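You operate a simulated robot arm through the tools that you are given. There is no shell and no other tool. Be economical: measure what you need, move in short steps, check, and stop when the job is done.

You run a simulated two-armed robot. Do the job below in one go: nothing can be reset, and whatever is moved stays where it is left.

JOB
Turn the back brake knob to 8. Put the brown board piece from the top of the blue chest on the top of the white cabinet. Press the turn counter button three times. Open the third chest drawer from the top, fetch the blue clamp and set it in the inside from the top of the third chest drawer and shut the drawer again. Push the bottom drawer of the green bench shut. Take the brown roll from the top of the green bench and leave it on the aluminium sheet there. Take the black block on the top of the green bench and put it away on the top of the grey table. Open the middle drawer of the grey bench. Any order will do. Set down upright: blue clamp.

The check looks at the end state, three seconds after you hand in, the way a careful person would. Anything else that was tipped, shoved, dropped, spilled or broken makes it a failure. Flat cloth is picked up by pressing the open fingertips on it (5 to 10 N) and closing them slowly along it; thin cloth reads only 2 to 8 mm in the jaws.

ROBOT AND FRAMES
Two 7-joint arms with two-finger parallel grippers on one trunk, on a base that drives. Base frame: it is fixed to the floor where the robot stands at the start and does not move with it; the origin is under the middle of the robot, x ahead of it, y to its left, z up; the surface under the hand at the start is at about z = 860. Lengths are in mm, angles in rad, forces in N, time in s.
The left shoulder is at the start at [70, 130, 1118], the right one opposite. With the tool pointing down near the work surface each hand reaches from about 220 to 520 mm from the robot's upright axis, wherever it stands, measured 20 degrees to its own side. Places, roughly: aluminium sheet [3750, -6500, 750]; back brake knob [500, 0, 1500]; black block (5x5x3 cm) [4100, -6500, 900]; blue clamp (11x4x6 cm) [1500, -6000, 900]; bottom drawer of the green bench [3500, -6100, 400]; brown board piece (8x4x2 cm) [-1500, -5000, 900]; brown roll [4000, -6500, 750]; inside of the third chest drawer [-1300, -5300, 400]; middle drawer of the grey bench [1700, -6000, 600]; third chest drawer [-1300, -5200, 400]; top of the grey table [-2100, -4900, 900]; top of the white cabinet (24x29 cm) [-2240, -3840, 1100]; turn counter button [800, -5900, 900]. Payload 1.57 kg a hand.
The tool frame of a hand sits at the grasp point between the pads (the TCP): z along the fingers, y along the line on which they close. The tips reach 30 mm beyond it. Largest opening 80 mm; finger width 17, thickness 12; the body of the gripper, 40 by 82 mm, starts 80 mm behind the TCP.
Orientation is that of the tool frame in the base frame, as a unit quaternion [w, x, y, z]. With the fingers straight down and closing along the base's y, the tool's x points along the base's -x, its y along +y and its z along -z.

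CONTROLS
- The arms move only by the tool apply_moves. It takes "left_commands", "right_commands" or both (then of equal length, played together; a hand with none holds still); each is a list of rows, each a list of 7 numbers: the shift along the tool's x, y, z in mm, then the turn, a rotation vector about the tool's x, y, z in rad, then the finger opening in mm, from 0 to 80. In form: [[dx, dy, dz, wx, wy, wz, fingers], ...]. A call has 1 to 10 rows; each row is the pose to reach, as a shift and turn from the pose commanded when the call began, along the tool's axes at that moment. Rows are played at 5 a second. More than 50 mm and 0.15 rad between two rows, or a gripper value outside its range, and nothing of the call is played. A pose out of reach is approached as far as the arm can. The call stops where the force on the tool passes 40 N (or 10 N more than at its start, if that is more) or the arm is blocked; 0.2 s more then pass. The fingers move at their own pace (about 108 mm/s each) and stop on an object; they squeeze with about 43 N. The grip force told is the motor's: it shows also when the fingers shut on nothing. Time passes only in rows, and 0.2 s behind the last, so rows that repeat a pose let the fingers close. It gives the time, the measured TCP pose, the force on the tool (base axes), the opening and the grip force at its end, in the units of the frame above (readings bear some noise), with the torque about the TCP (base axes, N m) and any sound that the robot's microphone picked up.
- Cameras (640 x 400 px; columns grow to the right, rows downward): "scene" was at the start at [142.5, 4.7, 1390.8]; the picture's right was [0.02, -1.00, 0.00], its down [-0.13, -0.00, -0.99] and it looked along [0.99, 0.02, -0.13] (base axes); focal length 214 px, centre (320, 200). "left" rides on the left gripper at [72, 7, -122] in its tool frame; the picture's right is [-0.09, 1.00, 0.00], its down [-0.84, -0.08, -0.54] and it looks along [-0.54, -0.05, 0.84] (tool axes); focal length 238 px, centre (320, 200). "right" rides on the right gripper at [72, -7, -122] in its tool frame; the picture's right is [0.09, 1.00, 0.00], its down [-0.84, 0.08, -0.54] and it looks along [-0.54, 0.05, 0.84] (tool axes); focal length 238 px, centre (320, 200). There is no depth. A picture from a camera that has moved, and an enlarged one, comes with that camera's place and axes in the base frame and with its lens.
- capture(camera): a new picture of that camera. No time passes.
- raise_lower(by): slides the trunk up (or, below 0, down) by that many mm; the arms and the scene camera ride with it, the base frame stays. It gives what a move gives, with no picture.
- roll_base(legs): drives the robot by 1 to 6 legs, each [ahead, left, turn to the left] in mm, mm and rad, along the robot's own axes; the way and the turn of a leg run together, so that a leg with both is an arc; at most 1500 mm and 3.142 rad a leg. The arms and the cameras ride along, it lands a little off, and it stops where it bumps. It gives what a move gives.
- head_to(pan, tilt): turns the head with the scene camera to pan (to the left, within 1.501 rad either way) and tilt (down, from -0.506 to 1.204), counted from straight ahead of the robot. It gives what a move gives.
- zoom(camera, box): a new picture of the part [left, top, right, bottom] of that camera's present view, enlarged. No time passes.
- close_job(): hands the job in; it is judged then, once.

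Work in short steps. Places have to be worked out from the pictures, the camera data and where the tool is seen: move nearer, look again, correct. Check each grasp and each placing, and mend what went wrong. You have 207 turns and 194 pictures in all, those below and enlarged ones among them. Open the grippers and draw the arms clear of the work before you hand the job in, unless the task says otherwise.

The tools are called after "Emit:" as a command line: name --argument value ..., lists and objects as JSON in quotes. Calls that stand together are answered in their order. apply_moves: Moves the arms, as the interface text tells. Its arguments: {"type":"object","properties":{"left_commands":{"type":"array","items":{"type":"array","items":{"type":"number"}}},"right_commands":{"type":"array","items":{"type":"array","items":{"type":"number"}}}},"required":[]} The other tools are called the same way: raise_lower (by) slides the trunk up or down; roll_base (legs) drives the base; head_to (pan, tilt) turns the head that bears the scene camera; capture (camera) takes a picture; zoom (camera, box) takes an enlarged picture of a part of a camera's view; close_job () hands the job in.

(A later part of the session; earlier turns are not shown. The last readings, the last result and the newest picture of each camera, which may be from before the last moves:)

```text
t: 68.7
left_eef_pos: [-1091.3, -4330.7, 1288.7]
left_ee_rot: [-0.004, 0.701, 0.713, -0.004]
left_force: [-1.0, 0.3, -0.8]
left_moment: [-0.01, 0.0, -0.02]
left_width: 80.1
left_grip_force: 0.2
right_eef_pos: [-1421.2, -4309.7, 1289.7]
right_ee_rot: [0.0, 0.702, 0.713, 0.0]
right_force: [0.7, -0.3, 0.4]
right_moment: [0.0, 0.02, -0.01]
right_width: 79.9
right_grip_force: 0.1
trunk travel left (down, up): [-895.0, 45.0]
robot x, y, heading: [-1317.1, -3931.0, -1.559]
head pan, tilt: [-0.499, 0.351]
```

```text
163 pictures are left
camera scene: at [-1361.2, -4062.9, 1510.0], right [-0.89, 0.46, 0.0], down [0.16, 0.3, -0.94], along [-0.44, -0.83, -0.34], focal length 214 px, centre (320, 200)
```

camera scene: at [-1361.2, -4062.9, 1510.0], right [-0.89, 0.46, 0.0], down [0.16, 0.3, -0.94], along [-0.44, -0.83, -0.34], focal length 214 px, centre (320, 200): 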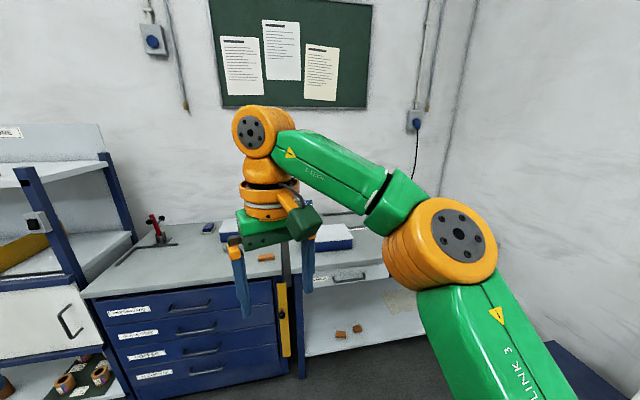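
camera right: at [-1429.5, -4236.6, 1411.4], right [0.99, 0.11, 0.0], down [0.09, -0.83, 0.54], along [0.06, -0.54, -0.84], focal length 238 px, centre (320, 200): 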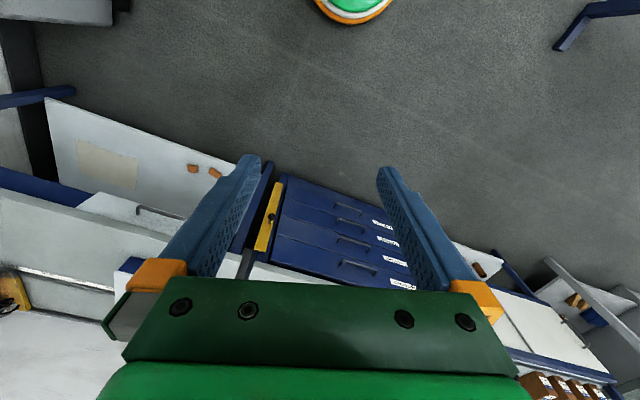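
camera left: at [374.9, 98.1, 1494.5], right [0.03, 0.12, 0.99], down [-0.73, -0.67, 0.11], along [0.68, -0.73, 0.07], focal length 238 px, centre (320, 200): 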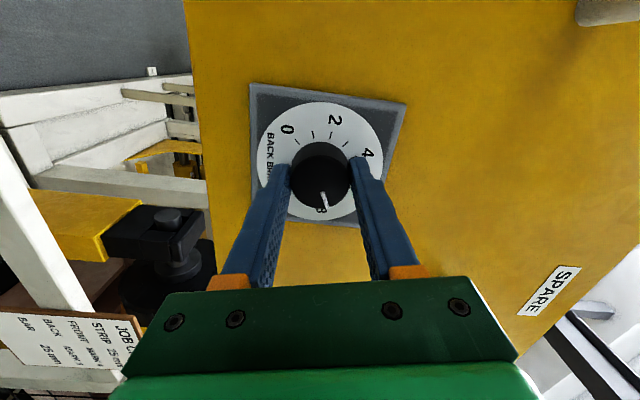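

The board sits at the chest top's front right, near [-1544,-4956,~900]; a yellow bar with a knob stands beside the drawers. I drive nearer.

Emit:
roll_base --legs '[[560, -80, -0.012]]'

Emit:
head_to --pan -0.1 --tilt 0.8

Emit:
capture --camera "scene"

Emit:
capture --camera "right"

```text
t: 71.9
left_eef_pos: [-1176.9, -4887.6, 1289.3]
left_ee_rot: [-0.004, 0.708, 0.706, -0.006]
left_force: [0.8, 0.1, 0.0]
left_moment: [-0.03, 0.0, 0.03]
left_width: 79.9
left_grip_force: 0.1
right_eef_pos: [-1506.2, -4862.2, 1292.3]
right_ee_rot: [0.0, 0.709, 0.705, -0.001]
right_force: [0.1, 0.0, -0.4]
right_moment: [0.04, 0.01, 0.0]
right_width: 79.9
right_grip_force: 0.0
trunk travel left (down, up): [-895.0, 45.0]
robot x, y, heading: [-1392.8, -4485.2, -1.578]
head pan, tilt: [-0.499, 0.351]
```

```text
t: 72.8
left_eef_pos: [-1177.3, -4890.8, 1289.0]
left_ee_rot: [-0.004, 0.707, 0.707, -0.005]
left_force: [0.4, 0.8, -0.2]
left_moment: [0.04, 0.01, 0.0]
left_width: 80.0
left_grip_force: 0.1
right_eef_pos: [-1506.6, -4863.3, 1289.9]
right_ee_rot: [0.001, 0.709, 0.705, 0.001]
right_force: [1.0, 0.3, 0.3]
right_moment: [0.0, 0.0, -0.03]
right_width: 79.8
right_grip_force: 0.0
trunk travel left (down, up): [-895.0, 45.0]
robot x, y, heading: [-1392.9, -4486.2, -1.58]
head pan, tilt: [-0.099, 0.799]
```

```text
162 pictures are left
camera scene: at [-1404.6, -4615.6, 1470.4], right [-0.99, 0.1, 0.0], down [0.07, 0.71, -0.7], along [-0.07, -0.69, -0.72], focal length 214 px, centre (320, 200)
```

scene: 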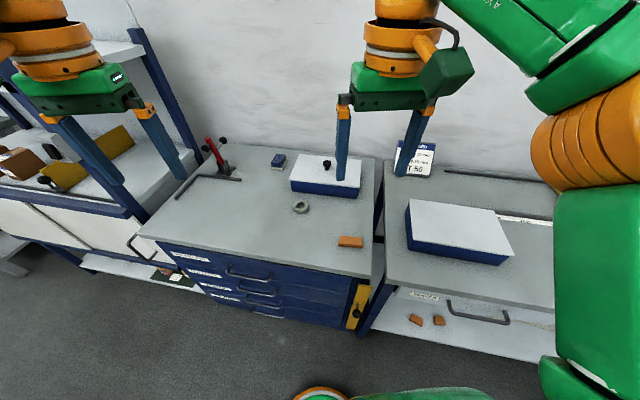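

```text
161 pictures are left
camera right: at [-1512.7, -4790.9, 1410.9], right [1.0, 0.09, 0.0], down [0.07, -0.84, 0.54], along [0.05, -0.54, -0.84], focal length 238 px, centre (320, 200)
```

right: 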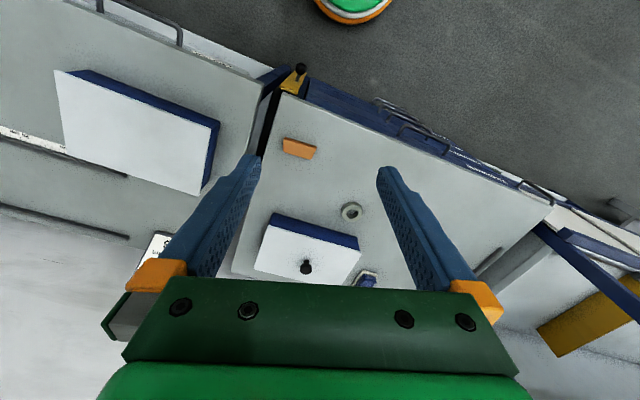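

Board located at ≈[-1545,-5000,~868]; chest is yawed ~0.26 rad. I zoom on the board for its orientation.

Emit:
zoom --camera "scene" --box '[290, 190, 400, 340]'

Emit:
zoom --camera "right" --box '[240, 50, 400, 250]'

```text
2.67 times, centred on (345, 265) of scene
camera zoom: at [-1404.6, -4615.6, 1470.4], right [-0.99, 0.1, 0.0], down [0.07, 0.71, -0.7], along [-0.07, -0.69, -0.72], focal length 572 px, centre (253, 27)
```

zoom: 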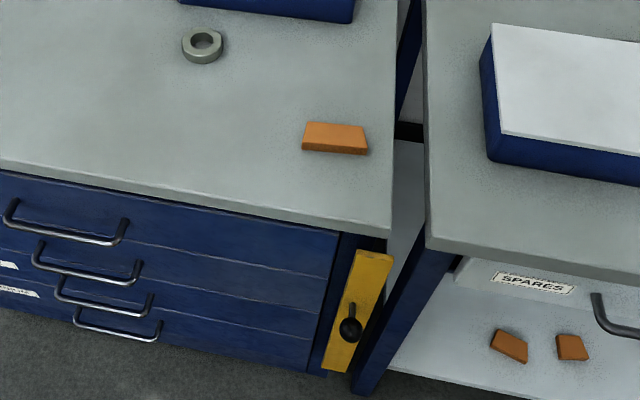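

```text
2.00 times, centred on (320, 150) of right
camera zoom: at [-1512.7, -4790.9, 1410.9], right [1.0, 0.09, 0.0], down [0.07, -0.84, 0.54], along [0.05, -0.54, -0.84], focal length 477 px, centre (320, 300)
```

zoom: 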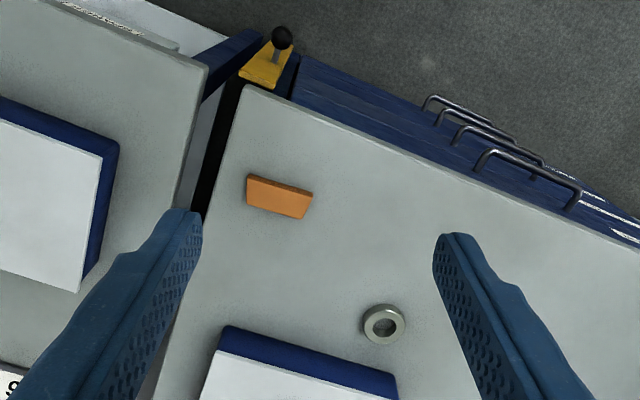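

Board centre ≈[-1542,-4997], long axis ≈-0.13 rad from x. I drive 90 mm closer, lower the trunk and roll the right gripper to straddle its width.

Emit:
roll_base --legs '[[95, 0, 0]]'

Emit:
raise_lower --by -140

Emit:
apply_moves --right_commands '[[0, 0, 0, 0, 0, -0.15, 80], [0, 0, 0, 0, 0, -0.3, 80], [0, 0, 0, 0, 0, -0.45, 80], [0, 0, 0, 0, 0, -0.6, 80], [0, 0, 0, 0, 0, -0.75, 80], [0, 0, 0, 0, 0, -0.9, 80], [0, 0, 0, 0, 0, -1.05, 80], [0, 0, 0, 0, 0, -1.2, 80], [0, 0, 0, 0, 0, -1.35, 80], [0, 0, 0, 0, 0, -1.436, 80]]'

Emit:
capture --camera "right"

```text
t: 73.9
left_eef_pos: [-1179.0, -4975.6, 1292.4]
left_ee_rot: [-0.002, 0.709, 0.705, -0.007]
left_force: [-0.4, 0.7, 0.6]
left_moment: [-0.06, -0.04, 0.0]
left_width: 79.9
left_grip_force: 0.1
right_eef_pos: [-1509.0, -4946.8, 1292.9]
right_ee_rot: [0.004, 0.71, 0.704, -0.002]
right_force: [-0.1, 0.5, -0.2]
right_moment: [-0.06, -0.03, 0.0]
right_width: 80.2
right_grip_force: 0.0
trunk travel left (down, up): [-895.0, 45.0]
robot x, y, heading: [-1394.7, -4583.3, -1.579]
head pan, tilt: [-0.099, 0.799]
```

```text
t: 75.6
left_eef_pos: [-1179.6, -4984.3, 1148.2]
left_ee_rot: [-0.004, 0.709, 0.705, -0.004]
left_force: [-0.1, 0.8, -0.4]
left_moment: [-0.02, 0.01, 0.01]
left_width: 80.0
left_grip_force: 0.1
right_eef_pos: [-1508.7, -4954.8, 1150.0]
right_ee_rot: [0.001, 0.709, 0.705, 0.0]
right_force: [-0.2, 0.0, -0.4]
right_moment: [0.0, -0.02, 0.01]
right_width: 79.9
right_grip_force: 0.2
trunk travel left (down, up): [-755.0, 185.0]
robot x, y, heading: [-1395.5, -4581.5, -1.579]
head pan, tilt: [-0.099, 0.799]
```

```text
t: 77.8
left_eef_pos: [-1179.0, -4983.0, 1147.0]
left_ee_rot: [-0.004, 0.709, 0.705, -0.005]
left_force: [-1.3, 1.1, -0.5]
left_moment: [-0.02, 0.01, -0.01]
left_width: 79.9
left_grip_force: 0.1
right_eef_pos: [-1467.2, -4858.8, 1097.9]
right_ee_rot: [0.0, 0.071, 0.997, -0.002]
right_force: [-0.1, 0.2, 0.1]
right_moment: [-0.02, -0.01, 0.0]
right_width: 80.2
right_grip_force: 0.1
right hand out of reach, approached as far as the arm can: row 5, 6, 7, 8, 9, 10
trunk travel left (down, up): [-755.0, 185.0]
robot x, y, heading: [-1395.0, -4581.4, -1.576]
head pan, tilt: [-0.099, 0.799]
```

```text
158 pictures are left
camera right: at [-1538.5, -4855.3, 1218.1], right [0.05, 1.0, 0.0], down [0.84, -0.04, 0.54], along [0.54, -0.03, -0.84], focal length 238 px, centre (320, 200)
```

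right: 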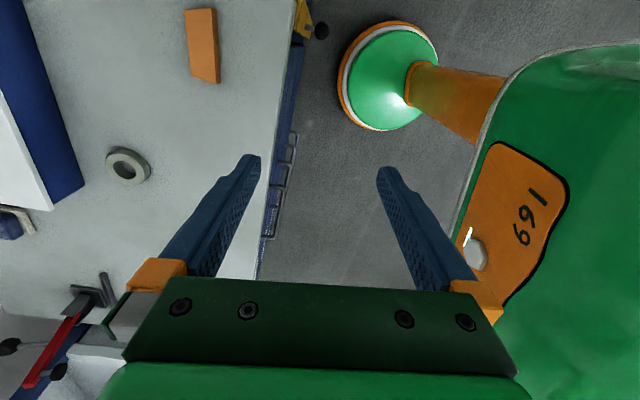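

Orientation achieved, but the height limits reach; I bring the hand down to ~z 960 above the board.

Emit:
apply_moves --right_commands '[[0, 0, 45, 0, 0, 0, 80], [5, -10, 90, 0, 0, 0, 80], [14, -23, 130, 0, 0, 0, 80], [20, -35, 165, 0, 0, 0, 80], [28, -46, 190, 0, 0, 0, 80], [28, -46, 190, 0, 0, 0, 80]]'

Emit:
capture --camera "right"

```text
t: 79.2
left_eef_pos: [-1180.9, -4983.5, 1149.1]
left_ee_rot: [-0.003, 0.709, 0.705, -0.006]
left_force: [-0.3, 0.9, 1.0]
left_moment: [0.0, 0.01, 0.0]
left_width: 80.1
left_grip_force: 0.1
right_eef_pos: [-1489.1, -4870.6, 930.4]
right_ee_rot: [-0.001, 0.077, 0.997, -0.005]
right_force: [0.1, -0.6, 0.6]
right_moment: [-0.02, 0.04, -0.03]
right_width: 79.9
right_grip_force: 0.0
right hand out of reach, approached as far as the arm can: row 3, 4, 5, 6
trunk travel left (down, up): [-755.0, 185.0]
robot x, y, heading: [-1395.8, -4582.0, -1.574]
head pan, tilt: [-0.099, 0.799]
```

```text
157 pictures are left
camera right: at [-1560.0, -4864.3, 1052.3], right [0.06, 1.0, -0.01], down [0.84, -0.05, 0.54], along [0.54, -0.04, -0.84], focal length 238 px, centre (320, 200)
```

right: 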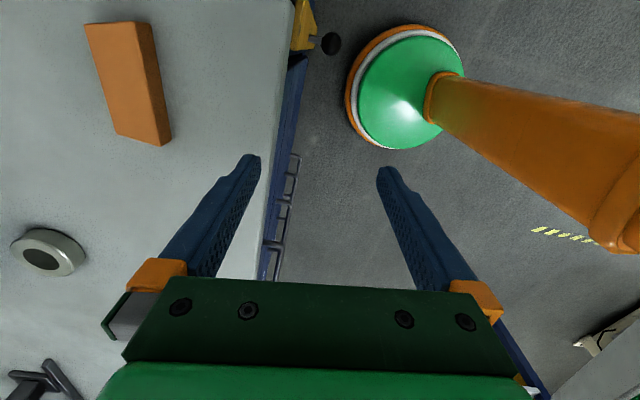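

That roll direction cuts reach. I unwind and try rolling the other way (+1.7).

Emit:
apply_moves --right_commands '[[0, 0, -40, 0, 0, 0.15, 80], [0, 0, -80, 0, 0, 0.3, 80], [0, 0, -100, 0, 0, 0.45, 80], [0, 0, -100, 0, 0, 0.6, 80], [0, 0, -100, 0, 0, 0.75, 80], [0, 0, -100, 0, 0, 0.9, 80], [0, 0, -100, 0, 0, 1.05, 80], [0, 0, -100, 0, 0, 1.2, 80], [0, 0, -100, 0, 0, 1.35, 80], [0, 0, -100, 0, 0, 1.436, 80]]'

Emit:
apply_moves --right_commands '[[0, 0, 0, 0, 0, 0.15, 80], [0, 0, 0, 0, 0, 0.3, 80], [0, 0, 0, 0, 0, 0.45, 80], [0, 0, 0, 0, 0, 0.6, 80], [0, 0, 0, 0, 0, 0.75, 80], [0, 0, 0, 0, 0, 0.9, 80], [0, 0, 0, 0, 0, 1.05, 80], [0, 0, 0, 0, 0, 1.2, 80], [0, 0, 0, 0, 0, 1.35, 80], [0, 0, 0, 0, 0, 1.5, 80]]'

```text
t: 81.4
left_eef_pos: [-1179.5, -4983.1, 1149.1]
left_ee_rot: [-0.004, 0.708, 0.706, -0.004]
left_force: [-0.3, -0.6, -0.3]
left_moment: [0.01, 0.01, -0.03]
left_width: 80.3
left_grip_force: 0.1
right_eef_pos: [-1485.5, -4870.3, 1028.0]
right_ee_rot: [0.001, 0.711, 0.703, 0.0]
right_force: [-0.2, 0.5, 0.8]
right_moment: [-0.01, 0.01, 0.03]
right_width: 79.8
right_grip_force: 0.1
trunk travel left (down, up): [-755.0, 185.0]
robot x, y, heading: [-1393.7, -4581.4, -1.585]
head pan, tilt: [-0.099, 0.799]
```

```text
t: 83.6
left_eef_pos: [-1180.1, -4985.1, 1149.3]
left_ee_rot: [-0.004, 0.709, 0.705, -0.004]
left_force: [0.0, 0.6, 0.0]
left_moment: [-0.01, -0.01, 0.04]
left_width: 80.1
left_grip_force: 0.1
right_eef_pos: [-1483.3, -4870.8, 1028.2]
right_ee_rot: [0.002, 1.0, 0.029, 0.002]
right_force: [-0.1, 0.0, 0.3]
right_moment: [0.01, -0.01, 0.03]
right_width: 80.0
right_grip_force: 0.1
trunk travel left (down, up): [-755.0, 185.0]
robot x, y, heading: [-1397.9, -4581.2, -1.583]
head pan, tilt: [-0.099, 0.799]
```

That direction works. I move over the board at z≈960 and finish the yaw (+0.19).

Emit:
apply_moves --right_commands '[[-20, 40, 10, 0, 0, 0.1, 80], [-40, 80, 30, 0, 0, 0.19, 80], [-60, 110, 50, 0, 0, 0.19, 80], [-66, 123, 68, 0, 0, 0.19, 80], [-66, 123, 68, 0, 0, 0.19, 80]]'

Emit:
capture --camera "right"

```text
t: 84.8
left_eef_pos: [-1178.6, -4984.4, 1147.9]
left_ee_rot: [-0.004, 0.709, 0.705, -0.004]
left_force: [-0.8, 0.3, 0.3]
left_moment: [-0.02, -0.01, -0.02]
left_width: 80.1
left_grip_force: 0.1
right_eef_pos: [-1545.4, -4997.2, 962.7]
right_ee_rot: [0.0, 0.998, -0.063, 0.001]
right_force: [-0.5, -0.2, -0.3]
right_moment: [0.03, -0.02, 0.04]
right_width: 79.8
right_grip_force: 0.0
trunk travel left (down, up): [-755.0, 185.0]
robot x, y, heading: [-1396.4, -4583.6, -1.575]
head pan, tilt: [-0.099, 0.799]
```

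```text
156 pictures are left
camera right: at [-1472.9, -4999.3, 1083.1], right [-0.04, -1.0, 0.0], down [-0.84, 0.03, 0.54], along [-0.54, 0.02, -0.84], focal length 238 px, centre (320, 200)
```

right: 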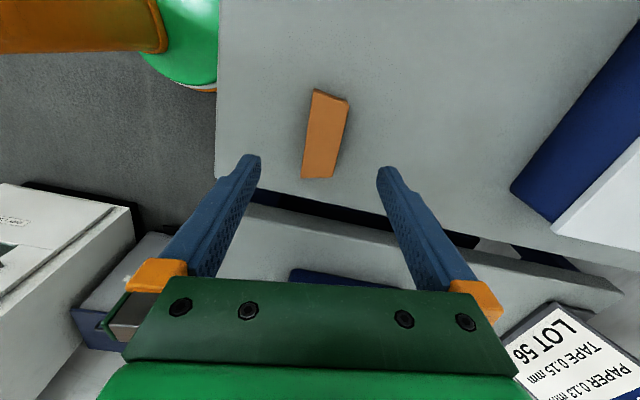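

Board centre ≈[-1540,-4999], long axis -0.195 rad. I fine-tune yaw/position and descend to z≈895.

Emit:
apply_moves --right_commands '[[5, 2, 20, 0, 0, 0.07, 80], [5, 2, 50, 0, 0, 0.07, 80], [5, 2, 66, 0, 0, 0.07, 80], [5, 2, 66, 0, 0, 0.07, 80]]'

Emit:
capture --camera "right"

Emit:
zoom --camera "scene" --box '[270, 200, 430, 320]'

```text
t: 85.8
left_eef_pos: [-1179.0, -4983.7, 1149.2]
left_ee_rot: [-0.003, 0.709, 0.705, -0.005]
left_force: [-0.4, -0.6, -0.1]
left_moment: [0.01, 0.02, 0.01]
left_width: 80.0
left_grip_force: 0.1
right_eef_pos: [-1538.4, -4998.4, 896.2]
right_ee_rot: [0.001, 0.995, -0.099, 0.001]
right_force: [1.2, -0.7, 0.3]
right_moment: [-0.01, -0.01, -0.04]
right_width: 80.2
right_grip_force: 0.1
trunk travel left (down, up): [-755.0, 185.0]
robot x, y, heading: [-1395.9, -4579.5, -1.575]
head pan, tilt: [-0.099, 0.799]
```

```text
155 pictures are left
camera right: at [-1466.8, -5006.0, 1017.2], right [-0.1, -0.99, 0.0], down [-0.84, 0.09, 0.54], along [-0.54, 0.06, -0.84], focal length 238 px, centre (320, 200)
```

right: 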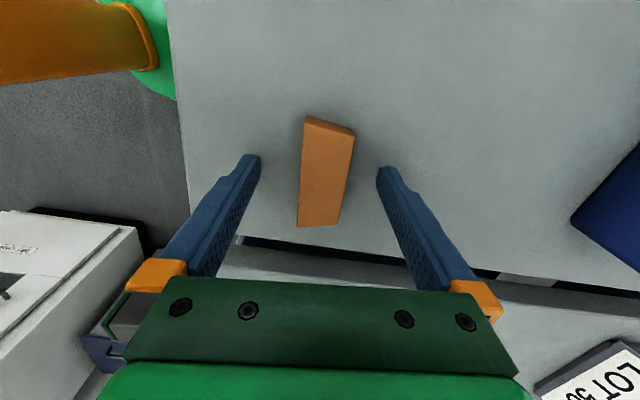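

```text
3.33 times, centred on (350, 260) of scene
camera zoom: at [-1405.3, -4708.6, 1330.3], right [-0.99, 0.11, 0.0], down [0.08, 0.71, -0.7], along [-0.07, -0.69, -0.72], focal length 715 px, centre (220, 0)
```

zoom: 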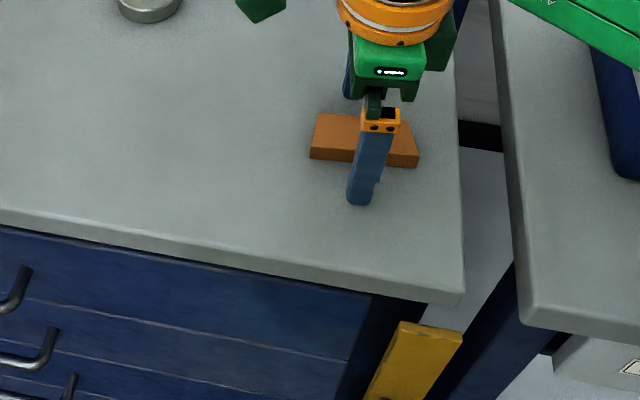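

Fingers straddle the board well. I inch down to find the surface, watching force.

Emit:
apply_moves --right_commands '[[0, 0, 4, 0, 0, 0, 80], [0, 0, 8, 0, 0, 0, 80], [0, 0, 12, 0, 0, 0, 80], [0, 0, 15, 0, 0, 0, 80]]'

Emit:
zoom --camera "scene" --box '[310, 210, 390, 270]'

```text
t: 86.6
left_eef_pos: [-1179.4, -4980.5, 1151.3]
left_ee_rot: [-0.003, 0.709, 0.705, -0.005]
left_force: [-0.3, -0.4, -0.4]
left_moment: [0.02, 0.02, 0.0]
left_width: 80.1
left_grip_force: 0.0
right_eef_pos: [-1539.0, -4999.3, 891.5]
right_ee_rot: [0.007, 0.995, -0.099, 0.002]
right_force: [-4.7, 0.0, 34.0]
right_moment: [1.57, 0.08, 0.27]
right_width: 79.5
right_grip_force: 0.1
trunk travel left (down, up): [-755.0, 185.0]
robot x, y, heading: [-1398.0, -4585.0, -1.583]
head pan, tilt: [-0.099, 0.799]
stopped in row 4 (right hand): the force on the tool passed its limit at 46 N (the readings are from after the stop); the commanded pose is now the measured one
```

```text
6.67 times, centred on (350, 240) of scene
camera zoom: at [-1405.7, -4704.0, 1331.3], right [-0.99, 0.11, 0.0], down [0.08, 0.71, -0.7], along [-0.08, -0.7, -0.71], focal length 1430 px, centre (120, -67)
```

zoom: 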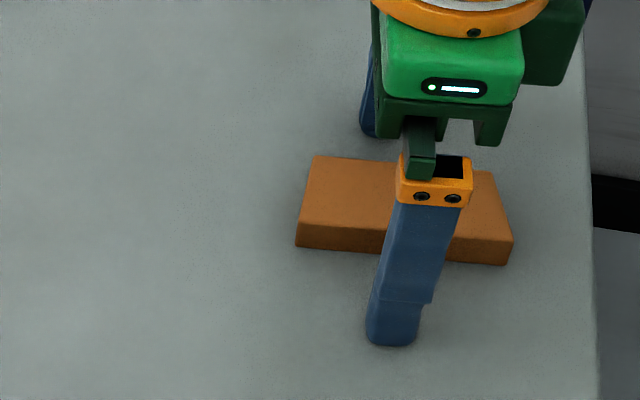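

Surface is at z≈860. I ease up 4 mm, close on the board and lift.

Emit:
apply_moves --right_commands '[[0, 0, -4, 0, 0, 0, 80], [0, 0, -4, 0, 0, 0, 20], [0, 0, -4, 0, 0, 0, 20], [0, 0, -4, 0, 0, 0, 20], [0, 0, -30, 0, 0, 0, 20], [0, 0, -70, 0, 0, 0, 20], [0, 0, -110, 0, 0, 0, 20]]'

Emit:
capture --camera "right"

```text
t: 88.2
left_eef_pos: [-1179.9, -4983.4, 1148.3]
left_ee_rot: [-0.004, 0.709, 0.706, -0.005]
left_force: [-0.6, 0.1, 0.3]
left_moment: [-0.03, -0.03, 0.03]
left_width: 79.6
left_grip_force: 0.0
right_eef_pos: [-1538.5, -5001.8, 995.1]
right_ee_rot: [0.003, 0.995, -0.099, 0.001]
right_force: [0.1, -0.3, -0.5]
right_moment: [-0.02, 0.0, -0.02]
right_width: 30.1
right_grip_force: 39.5
trunk travel left (down, up): [-755.0, 185.0]
robot x, y, heading: [-1393.4, -4578.6, -1.582]
head pan, tilt: [-0.099, 0.799]
```

```text
152 pictures are left
camera right: at [-1466.1, -5008.6, 1116.2], right [-0.1, -0.99, 0.01], down [-0.84, 0.09, 0.54], along [-0.54, 0.05, -0.84], focal length 238 px, centre (320, 200)
```

right: 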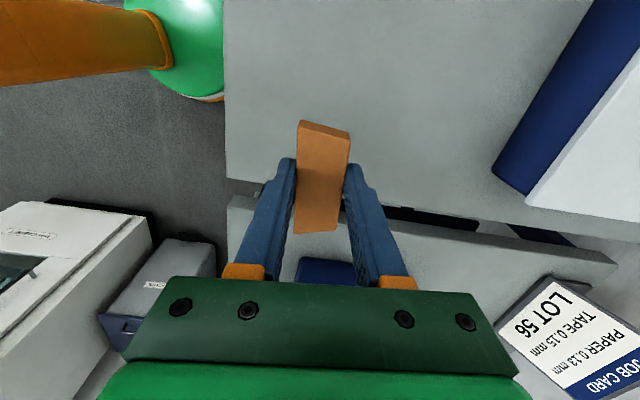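

Board is held. I lift and raise the trunk, back off and turn toward the white cabinet to look.

Emit:
raise_lower --by 180

Emit:
roll_base --legs '[[-600, 0, 0], [0, 0, -0.8]]'

Emit:
head_to --pan -0.5 --tilt 0.5

Emit:
capture --camera "scene"

```text
t: 90.2
left_eef_pos: [-1178.9, -4985.1, 1329.2]
left_ee_rot: [-0.005, 0.709, 0.705, -0.004]
left_force: [0.0, 0.2, 0.4]
left_moment: [0.03, -0.02, -0.04]
left_width: 80.0
left_grip_force: 0.1
right_eef_pos: [-1538.5, -5001.8, 1173.7]
right_ee_rot: [0.003, 0.995, -0.098, 0.002]
right_force: [0.0, -0.1, -0.1]
right_moment: [-0.04, 0.04, -0.03]
right_width: 30.5
right_grip_force: 39.8
trunk travel left (down, up): [-935.0, 5.0]
robot x, y, heading: [-1395.3, -4580.1, -1.58]
head pan, tilt: [-0.099, 0.799]
```

```text
t: 95.6
left_eef_pos: [-1529.0, -4439.7, 1328.7]
left_ee_rot: [-0.006, 0.927, 0.375, -0.003]
left_force: [-0.2, -0.3, -0.3]
left_moment: [-0.01, -0.02, -0.01]
left_width: 79.9
left_grip_force: 0.1
right_eef_pos: [-1792.9, -4196.3, 1174.7]
right_ee_rot: [0.002, 0.879, -0.477, 0.001]
right_force: [0.6, -0.6, 0.3]
right_moment: [0.01, 0.01, 0.02]
right_width: 30.3
right_grip_force: 39.5
trunk travel left (down, up): [-935.0, 5.0]
robot x, y, heading: [-1392.9, -4002.6, -2.373]
head pan, tilt: [-0.099, 0.799]
```

```text
t: 96.5
left_eef_pos: [-1529.2, -4439.6, 1329.4]
left_ee_rot: [-0.005, 0.927, 0.375, -0.003]
left_force: [0.4, 0.3, -0.7]
left_moment: [-0.02, 0.02, 0.03]
left_width: 80.1
left_grip_force: 0.1
right_eef_pos: [-1792.8, -4196.2, 1174.6]
right_ee_rot: [0.003, 0.878, -0.478, 0.001]
right_force: [0.2, 0.8, -0.9]
right_moment: [0.01, 0.03, 0.02]
right_width: 30.3
right_grip_force: 40.1
trunk travel left (down, up): [-935.0, 5.0]
robot x, y, heading: [-1391.7, -4005.3, -2.375]
head pan, tilt: [-0.499, 0.499]
```

```text
151 pictures are left
camera scene: at [-1516.8, -4059.0, 1536.2], right [-0.26, 0.96, 0.0], down [0.46, 0.13, -0.88], along [-0.85, -0.23, -0.48], focal length 214 px, centre (320, 200)
```

scene: 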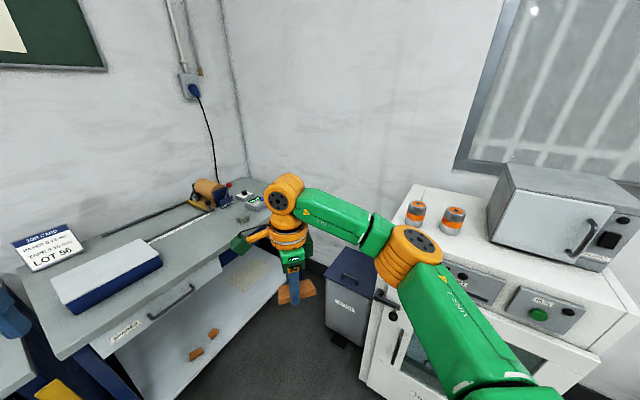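

The white cabinet (oven box and two jars on top) is at the right. I turn fully toward it and look from above.

Emit:
roll_base --legs '[[0, 0, -0.77]]'

Emit:
head_to --pan -0.1 --tilt 0.5

Emit:
capture --camera "scene"

Emit:
capture --camera "left"

```text
t: 99.0
left_eef_pos: [-1799.4, -4212.5, 1328.1]
left_ee_rot: [-0.007, 1.0, -0.013, 0.0]
left_force: [0.2, -0.7, 0.4]
left_moment: [0.0, 0.01, 0.0]
left_width: 80.2
left_grip_force: 0.1
right_eef_pos: [-1810.4, -3854.3, 1173.6]
right_ee_rot: [-0.003, -0.627, 0.779, 0.001]
right_force: [0.4, -0.3, -0.7]
right_moment: [-0.01, 0.02, 0.04]
right_width: 30.6
right_grip_force: 39.6
trunk travel left (down, up): [-935.0, 5.0]
robot x, y, heading: [-1392.4, -4004.3, 3.116]
head pan, tilt: [-0.499, 0.499]
```

```text
t: 99.8
left_eef_pos: [-1800.3, -4212.7, 1328.3]
left_ee_rot: [-0.006, 1.0, -0.013, 0.0]
left_force: [-0.1, 0.3, 0.0]
left_moment: [0.01, -0.01, -0.03]
left_width: 80.1
left_grip_force: 0.0
right_eef_pos: [-1810.4, -3853.1, 1173.6]
right_ee_rot: [-0.004, -0.627, 0.779, 0.001]
right_force: [0.5, -0.8, -0.2]
right_moment: [-0.02, 0.0, 0.01]
right_width: 30.2
right_grip_force: 39.0
trunk travel left (down, up): [-935.0, 5.0]
robot x, y, heading: [-1391.3, -4001.5, 3.106]
head pan, tilt: [-0.099, 0.499]
```

```text
150 pictures are left
camera scene: at [-1533.3, -3987.2, 1536.3], right [0.13, 0.99, 0.0], down [0.47, -0.06, -0.88], along [-0.87, 0.11, -0.48], focal length 214 px, centre (320, 200)
```

scene: 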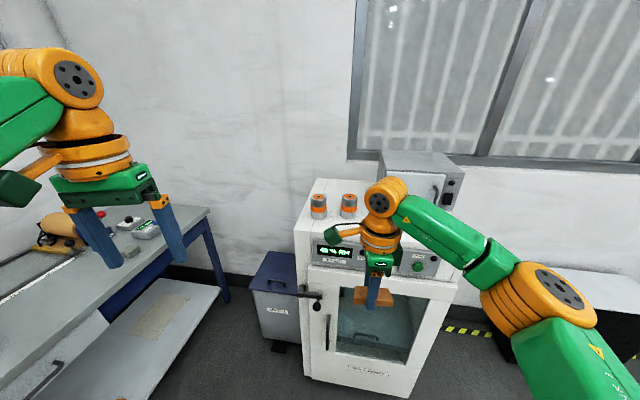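

```text
149 pictures are left
camera left: at [-1728.5, -4221.3, 1449.2], right [-0.12, -0.99, -0.01], down [-0.83, 0.09, 0.54], along [-0.54, 0.07, -0.84], focal length 238 px, centre (320, 200)
```

left: 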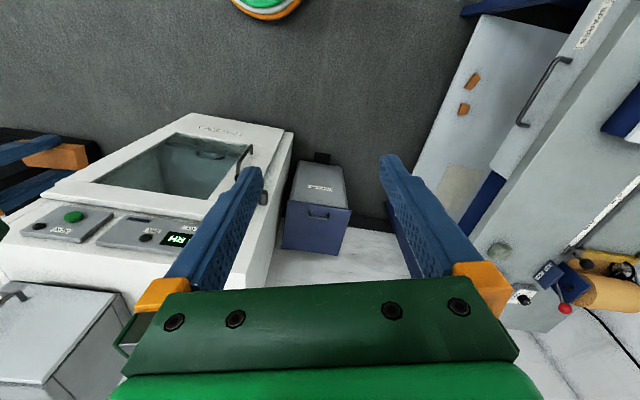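

I zoom on the cabinet top to judge the free area.

Emit:
zoom --camera "scene" --box '[280, 140, 480, 300]'

Emit:
capture --camera "right"

```text
2.50 times, centred on (380, 220) of scene
camera zoom: at [-1533.3, -3987.2, 1536.3], right [0.13, 0.99, 0.0], down [0.47, -0.06, -0.88], along [-0.87, 0.11, -0.48], focal length 536 px, centre (170, 150)
```

zoom: 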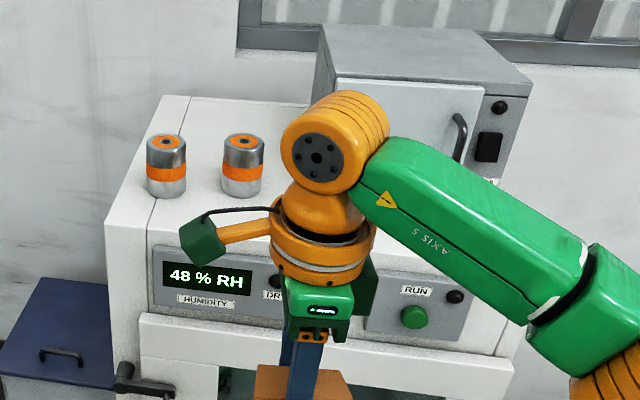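

```text
147 pictures are left
camera right: at [-1818.5, -3924.6, 1295.5], right [-0.99, 0.12, 0.01], down [0.11, 0.84, 0.54], along [0.06, 0.54, -0.84], focal length 238 px, centre (320, 200)
```

right: 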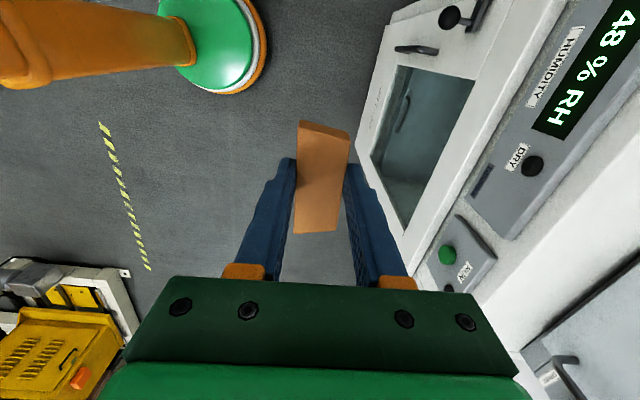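

The top's free area near the jars isn't clear yet. I raise the hand a bit and drive 250 mm closer for a top-down look.

Emit:
apply_moves --right_commands '[[0, 0, -40, 0, 0, 0, 20], [0, 0, -70, 0, 0, 0, 20]]'

Emit:
roll_base --legs '[[230, 0, 0]]'

Emit:
head_to --pan -0.25 --tilt 0.75

Emit:
capture --camera "scene"

Emit:
capture --camera "right"

```text
t: 100.4
left_eef_pos: [-1798.9, -4213.6, 1328.2]
left_ee_rot: [-0.007, 1.0, -0.012, -0.001]
left_force: [-0.9, 0.8, -0.1]
left_moment: [0.03, 0.04, -0.04]
left_width: 80.0
left_grip_force: 0.0
right_eef_pos: [-1812.0, -3854.2, 1244.4]
right_ee_rot: [-0.005, -0.626, 0.78, 0.002]
right_force: [-0.7, -0.4, -0.3]
right_moment: [0.03, 0.01, 0.02]
right_width: 30.7
right_grip_force: 39.6
trunk travel left (down, up): [-935.0, 5.0]
robot x, y, heading: [-1390.7, -4002.8, 3.113]
head pan, tilt: [-0.099, 0.499]
```

```text
t: 102.2
left_eef_pos: [-2027.4, -4207.6, 1330.4]
left_ee_rot: [-0.006, 1.0, -0.012, -0.003]
left_force: [0.2, 0.3, 0.3]
left_moment: [-0.01, 0.04, 0.0]
left_width: 80.0
left_grip_force: 0.0
right_eef_pos: [-2041.8, -3846.8, 1244.0]
right_ee_rot: [-0.005, -0.628, 0.778, 0.002]
right_force: [0.6, 0.5, -0.3]
right_moment: [0.02, 0.06, 0.04]
right_width: 30.3
right_grip_force: 39.5
trunk travel left (down, up): [-935.0, 5.0]
robot x, y, heading: [-1628.6, -3997.9, 3.12]
head pan, tilt: [-0.099, 0.499]
```

```text
t: 103.0
left_eef_pos: [-2031.9, -4207.1, 1329.1]
left_ee_rot: [-0.006, 1.0, -0.01, 0.0]
left_force: [0.7, 0.4, -0.5]
left_moment: [-0.01, -0.01, -0.03]
left_width: 80.3
left_grip_force: 0.1
right_eef_pos: [-2045.4, -3846.6, 1242.8]
right_ee_rot: [-0.004, -0.627, 0.779, 0.001]
right_force: [0.3, 0.1, 0.2]
right_moment: [-0.01, 0.01, 0.03]
right_width: 30.7
right_grip_force: 39.3
trunk travel left (down, up): [-935.0, 5.0]
robot x, y, heading: [-1623.9, -3997.7, 3.119]
head pan, tilt: [-0.25, 0.75]
```

```text
146 pictures are left
camera scene: at [-1755.3, -3970.4, 1514.5], right [0.27, 0.96, 0.0], down [0.66, -0.18, -0.73], along [-0.7, 0.2, -0.68], focal length 214 px, centre (320, 200)
```

scene: 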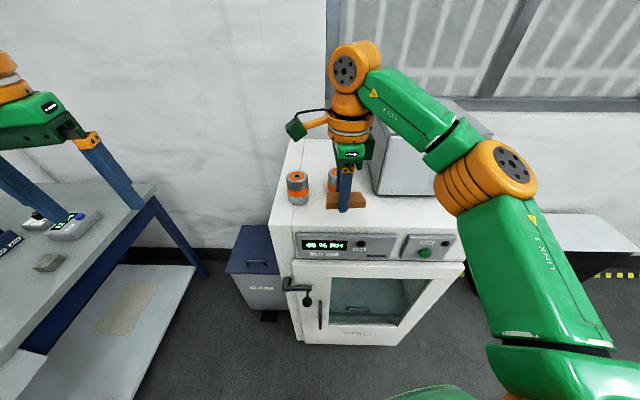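

```text
145 pictures are left
camera right: at [-2052.8, -3918.6, 1364.7], right [-0.99, 0.12, 0.01], down [0.11, 0.84, 0.54], along [0.06, 0.54, -0.84], focal length 238 px, centre (320, 200)
```

right: 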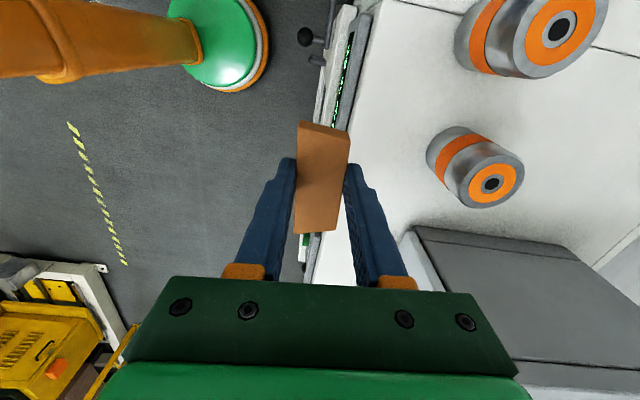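

Free strip is between the front edge and jars (jars at ≈[-2206,-3914] and [-2198,-3804]). I rotate the wrist so the board's length points inward, and drive 100 mm closer.

Emit:
apply_moves --right_commands '[[0, 0, 0, 0, 0, -0.15, 20], [0, 0, 0, 0, 0, -0.3, 20], [0, 0, 0, 0, 0, -0.45, 20], [0, 0, 0, 0, 0, -0.6, 20], [0, 0, 0, 0, 0, -0.75, 20], [0, 0, 0, 0, 0, -0.9, 20], [0, 0, 0, 0, 0, -1.05, 20], [0, 0, 0, 0, 0, -1.2, 20], [0, 0, 0, 0, 0, -1.35, 20], [0, 0, 0, 0, 0, -1.48, 20]]'

Emit:
roll_base --legs '[[100, 0, 0]]'

Emit:
capture --camera "right"

Emit:
capture --camera "scene"

```text
t: 105.2
left_eef_pos: [-2031.6, -4206.9, 1328.2]
left_ee_rot: [-0.007, 1.0, -0.011, -0.001]
left_force: [0.2, -0.3, 0.0]
left_moment: [0.0, -0.01, 0.0]
left_width: 80.2
left_grip_force: 0.0
right_eef_pos: [-2047.1, -3845.6, 1242.2]
right_ee_rot: [0.002, 0.989, -0.151, -0.003]
right_force: [0.0, 1.0, -0.1]
right_moment: [0.0, -0.01, -0.01]
right_width: 30.4
right_grip_force: 39.0
trunk travel left (down, up): [-935.0, 5.0]
robot x, y, heading: [-1626.7, -3996.5, 3.118]
head pan, tilt: [-0.25, 0.75]
```

```text
t: 106.3
left_eef_pos: [-2120.3, -4203.1, 1332.6]
left_ee_rot: [-0.006, 1.0, -0.011, -0.005]
left_force: [0.1, 1.0, -0.1]
left_moment: [-0.03, 0.01, 0.01]
left_width: 80.2
left_grip_force: 0.1
right_eef_pos: [-2133.9, -3844.7, 1245.3]
right_ee_rot: [0.002, 0.988, -0.151, -0.006]
right_force: [0.8, 0.3, -0.2]
right_moment: [0.01, 0.08, 0.01]
right_width: 30.3
right_grip_force: 39.6
trunk travel left (down, up): [-935.0, 5.0]
robot x, y, heading: [-1724.5, -3995.4, 3.117]
head pan, tilt: [-0.25, 0.75]
```

```text
144 pictures are left
camera right: at [-2062.3, -3860.0, 1365.7], right [-0.21, -0.98, 0.01], down [-0.81, 0.18, 0.55], along [-0.54, 0.11, -0.83], focal length 238 px, centre (320, 200)
```

right: 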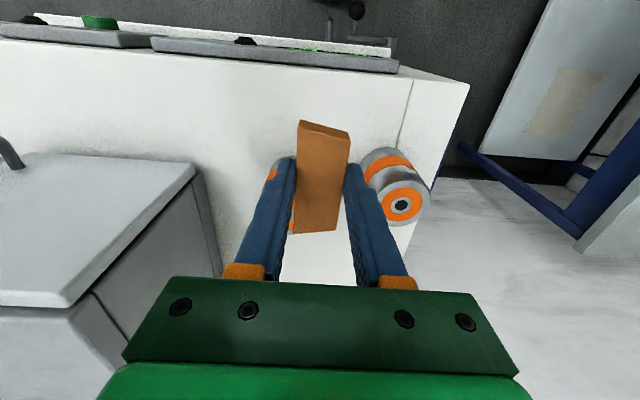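

```text
143 pictures are left
camera scene: at [-1842.6, -3968.1, 1515.4], right [0.27, 0.96, 0.0], down [0.65, -0.19, -0.74], along [-0.71, 0.2, -0.68], focal length 214 px, centre (320, 200)
```

scene: 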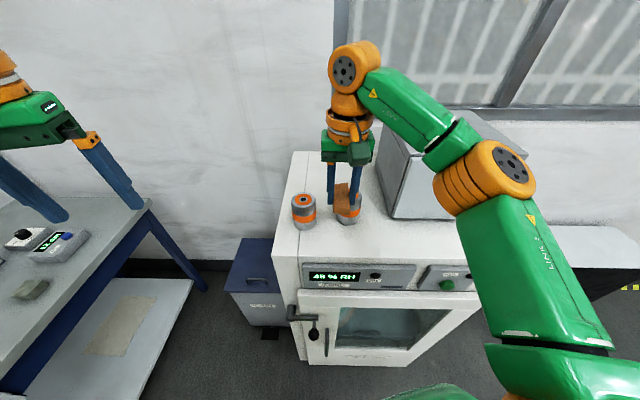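

Geometry confirmed: I shift ~33 mm toward -y into the gap in front of/between the jars and descend partway.

Emit:
apply_moves --right_commands '[[7, 32, 0, 0, 0, 0, 20], [7, 32, 40, 0, 0, 0, 20], [7, 32, 75, 0, 0, 0, 20], [7, 32, 75, 0, 0, 0, 20]]'

Emit:
capture --camera "right"

Emit:
zoom --camera "scene" --box '[260, 120, 420, 280]'

```text
t: 107.3
left_eef_pos: [-2131.5, -4204.9, 1328.3]
left_ee_rot: [-0.006, 1.0, -0.011, 0.0]
left_force: [0.3, 0.5, 0.3]
left_moment: [0.01, -0.02, -0.05]
left_width: 80.0
left_grip_force: 0.0
right_eef_pos: [-2146.2, -3877.8, 1166.6]
right_ee_rot: [0.002, 0.988, -0.152, -0.001]
right_force: [0.4, -0.3, 0.1]
right_moment: [0.0, 0.0, 0.0]
right_width: 30.4
right_grip_force: 39.8
trunk travel left (down, up): [-935.0, 5.0]
robot x, y, heading: [-1721.3, -3993.1, 3.115]
head pan, tilt: [-0.25, 0.75]
```

```text
142 pictures are left
camera right: at [-2075.3, -3892.8, 1287.7], right [-0.21, -0.98, 0.0], down [-0.82, 0.18, 0.55], along [-0.53, 0.11, -0.84], focal length 238 px, centre (320, 200)
```

right: 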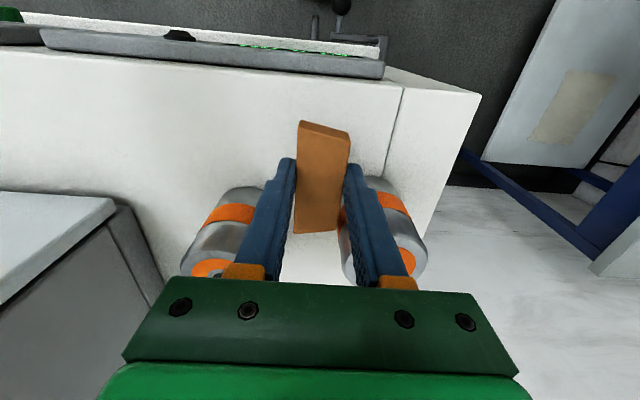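

```text
2.50 times, centred on (340, 200) of scene
camera zoom: at [-1855.7, -3968.4, 1514.1], right [0.27, 0.96, 0.0], down [0.66, -0.18, -0.73], along [-0.7, 0.2, -0.68], focal length 536 px, centre (270, 200)
```

zoom: 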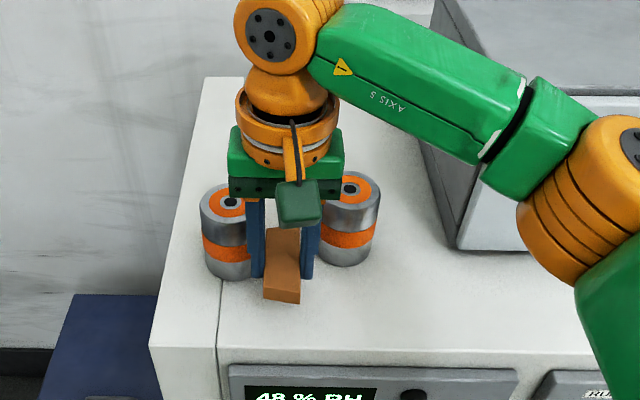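

Spacing is close to the right-hand jar; I nudge 12 mm toward the front and 7 mm away from that jar, then lower gently to contact.

Emit:
apply_moves --right_commands '[[12, -7, 0, 0, 0, 0, 20], [12, -7, 15, 0, 0, 0, 20], [12, -7, 25, 0, 0, 0, 20], [12, -7, 29, 0, 0, 0, 20], [12, -7, 32, 0, 0, 0, 20], [12, -7, 35, 0, 0, 0, 20], [12, -7, 38, 0, 0, 0, 20], [12, -7, 41, 0, 0, 0, 20]]'

Emit:
capture --camera "right"

Emit:
zoom --camera "scene" --box '[290, 160, 390, 260]'

```text
t: 109.2
left_eef_pos: [-2127.8, -4204.6, 1329.3]
left_ee_rot: [-0.006, 1.0, -0.011, -0.002]
left_force: [0.1, -0.1, -0.2]
left_moment: [-0.03, 0.03, 0.0]
left_width: 80.2
left_grip_force: 0.1
right_eef_pos: [-2135.0, -3875.2, 1131.2]
right_ee_rot: [0.004, 0.988, -0.154, -0.008]
right_force: [-2.1, 1.4, 16.5]
right_moment: [0.13, -0.5, 0.06]
right_width: 30.3
right_grip_force: 39.5
trunk travel left (down, up): [-935.0, 5.0]
robot x, y, heading: [-1727.6, -3997.1, 3.119]
head pan, tilt: [-0.25, 0.75]
stopped in row 8 (right hand): the force on the tool passed its limit at 43 N (the readings are from after the stop); the commanded pose is now the measured one
```

```text
140 pictures are left
camera right: at [-2060.4, -3889.9, 1250.3], right [-0.21, -0.98, 0.01], down [-0.81, 0.18, 0.56], along [-0.55, 0.11, -0.83], focal length 238 px, centre (320, 200)
```

right: 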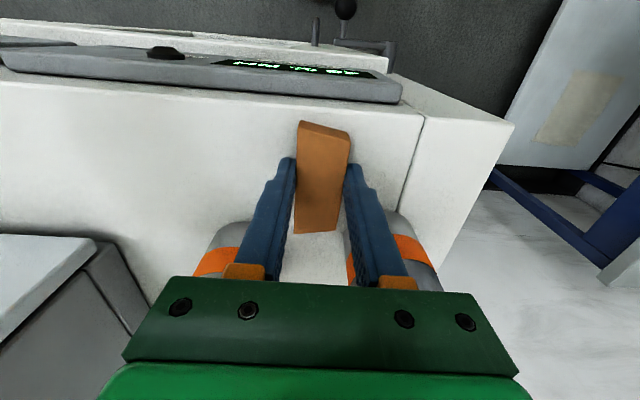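

```text
4.00 times, centred on (340, 210) of scene
camera zoom: at [-1851.0, -3968.0, 1514.6], right [0.27, 0.96, 0.0], down [0.66, -0.19, -0.73], along [-0.71, 0.2, -0.68], focal length 858 px, centre (240, 160)
```

zoom: 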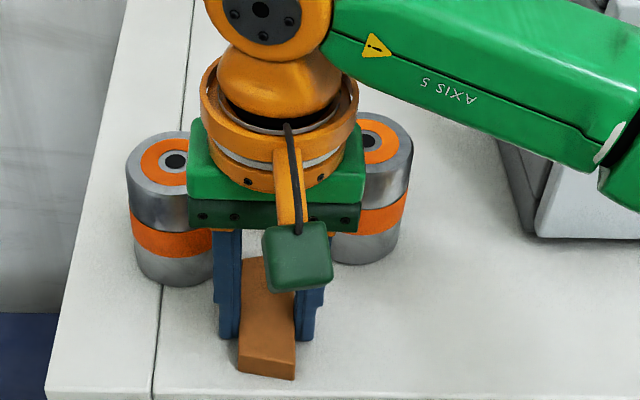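

Contact made; board lies within the edge. I relax up 1 mm, open modestly and lift clear.

Emit:
apply_moves --right_commands '[[0, 0, -1, 0, 0, 0, 20], [0, 0, -1, 0, 0, 0, 46], [0, 0, -1, 0, 0, 0, 46], [0, 0, -30, 0, 0, 0, 46], [0, 0, -75, 0, 0, 0, 46], [0, 0, -120, 0, 0, 0, 60]]'

Emit:
zoom --camera "scene" --box '[260, 150, 400, 290]'

Emit:
capture --camera "right"

```text
t: 110.6
left_eef_pos: [-2129.4, -4205.4, 1328.9]
left_ee_rot: [-0.007, 1.0, -0.011, 0.0]
left_force: [-1.0, -0.3, -0.4]
left_moment: [0.03, 0.01, 0.02]
left_width: 80.0
left_grip_force: 0.0
right_eef_pos: [-2131.4, -3877.2, 1245.5]
right_ee_rot: [0.003, 0.988, -0.153, -0.008]
right_force: [0.2, -0.1, 1.1]
right_moment: [0.02, 0.04, -0.02]
right_width: 60.0
right_grip_force: 0.1
trunk travel left (down, up): [-935.0, 5.0]
robot x, y, heading: [-1723.6, -3991.8, 3.115]
head pan, tilt: [-0.25, 0.75]
```

```text
2.86 times, centred on (330, 220) of scene
camera zoom: at [-1852.7, -3969.3, 1514.4], right [0.27, 0.96, 0.0], down [0.66, -0.18, -0.73], along [-0.7, 0.2, -0.68], focal length 613 px, centre (291, 143)
```

zoom: 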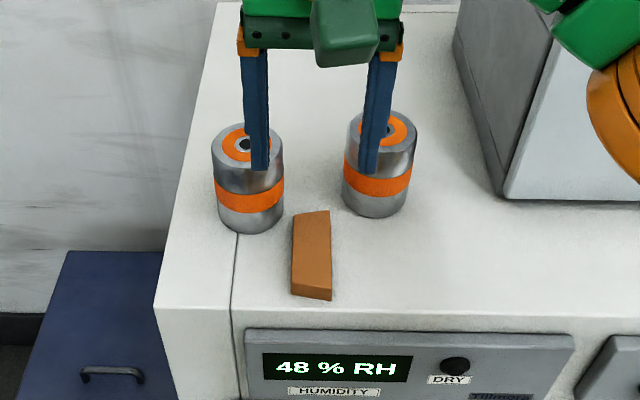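

```text
137 pictures are left
camera right: at [-2059.6, -3892.3, 1366.6], right [-0.21, -0.98, 0.01], down [-0.81, 0.18, 0.55], along [-0.54, 0.11, -0.83], focal length 238 px, centre (320, 200)
```

right: 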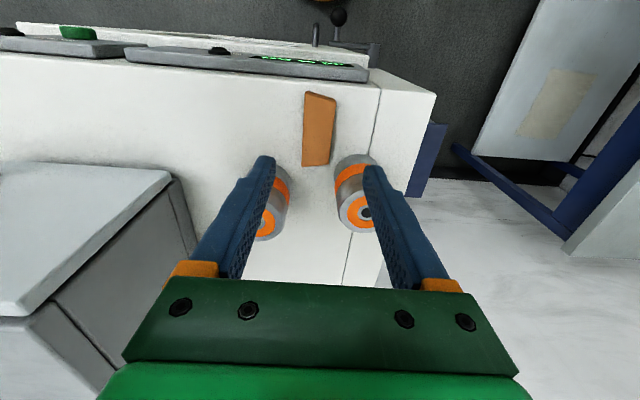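

Board placed well. I back off and turn to face the chest squarely (heading ≈-1.83).

Emit:
roll_base --legs '[[-450, 0, 0], [0, 0, 1.335]]'

Emit:
raise_lower --by -320

Emit:
head_to --pan 0.0 --tilt 0.45

Emit:
capture --camera "scene"

```text
t: 116.7
left_eef_pos: [-1148.0, -4444.5, 1327.7]
left_ee_rot: [-0.004, 0.778, 0.629, -0.004]
left_force: [0.6, 0.2, 0.2]
left_moment: [-0.05, -0.01, 0.02]
left_width: 80.2
left_grip_force: 0.0
right_eef_pos: [-1470.0, -4386.4, 1246.0]
right_ee_rot: [0.006, 0.859, 0.512, -0.003]
right_force: [0.5, -0.5, -0.1]
right_moment: [-0.01, 0.0, 0.0]
right_width: 59.7
right_grip_force: 0.0
trunk travel left (down, up): [-935.0, 5.0]
robot x, y, heading: [-1277.5, -4006.3, -1.78]
head pan, tilt: [-0.25, 0.75]
```

```text
t: 119.9
left_eef_pos: [-1146.9, -4444.6, 1008.4]
left_ee_rot: [-0.004, 0.777, 0.629, -0.004]
left_force: [-0.2, 0.1, 0.0]
left_moment: [-0.03, 0.01, -0.02]
left_width: 79.9
left_grip_force: 0.1
right_eef_pos: [-1469.7, -4386.3, 925.1]
right_ee_rot: [0.007, 0.859, 0.512, -0.003]
right_force: [0.0, -0.7, -0.4]
right_moment: [0.03, 0.02, -0.01]
right_width: 60.0
right_grip_force: 0.0
trunk travel left (down, up): [-615.0, 325.0]
robot x, y, heading: [-1275.4, -4006.3, -1.782]
head pan, tilt: [-0.25, 0.75]
```

```text
t: 120.7
left_eef_pos: [-1147.4, -4444.4, 1009.1]
left_ee_rot: [-0.005, 0.778, 0.629, -0.004]
left_force: [0.0, -0.5, 0.3]
left_moment: [0.03, -0.01, 0.01]
left_width: 79.9
left_grip_force: 0.1
right_eef_pos: [-1470.0, -4386.3, 925.6]
right_ee_rot: [0.007, 0.859, 0.512, -0.002]
right_force: [-0.1, -0.1, -0.1]
right_moment: [0.04, 0.0, 0.01]
right_width: 60.0
right_grip_force: 0.1
trunk travel left (down, up): [-615.0, 325.0]
robot x, y, heading: [-1276.7, -4004.7, -1.783]
head pan, tilt: [0.0, 0.45]
```

```text
136 pictures are left
camera scene: at [-1307.1, -4141.7, 1220.7], right [-0.98, 0.21, 0.0], down [0.09, 0.43, -0.9], along [-0.19, -0.88, -0.44], focal length 214 px, centre (320, 200)
```

scene: 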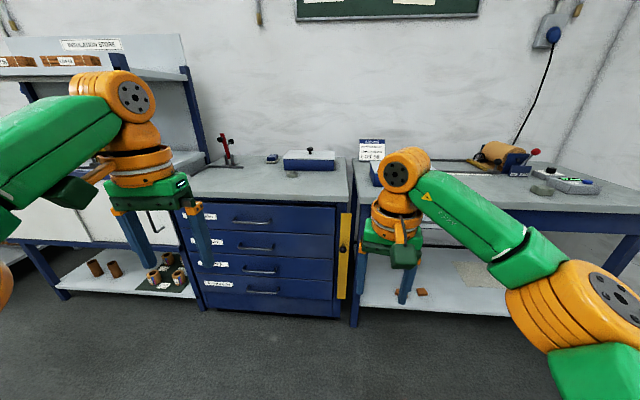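

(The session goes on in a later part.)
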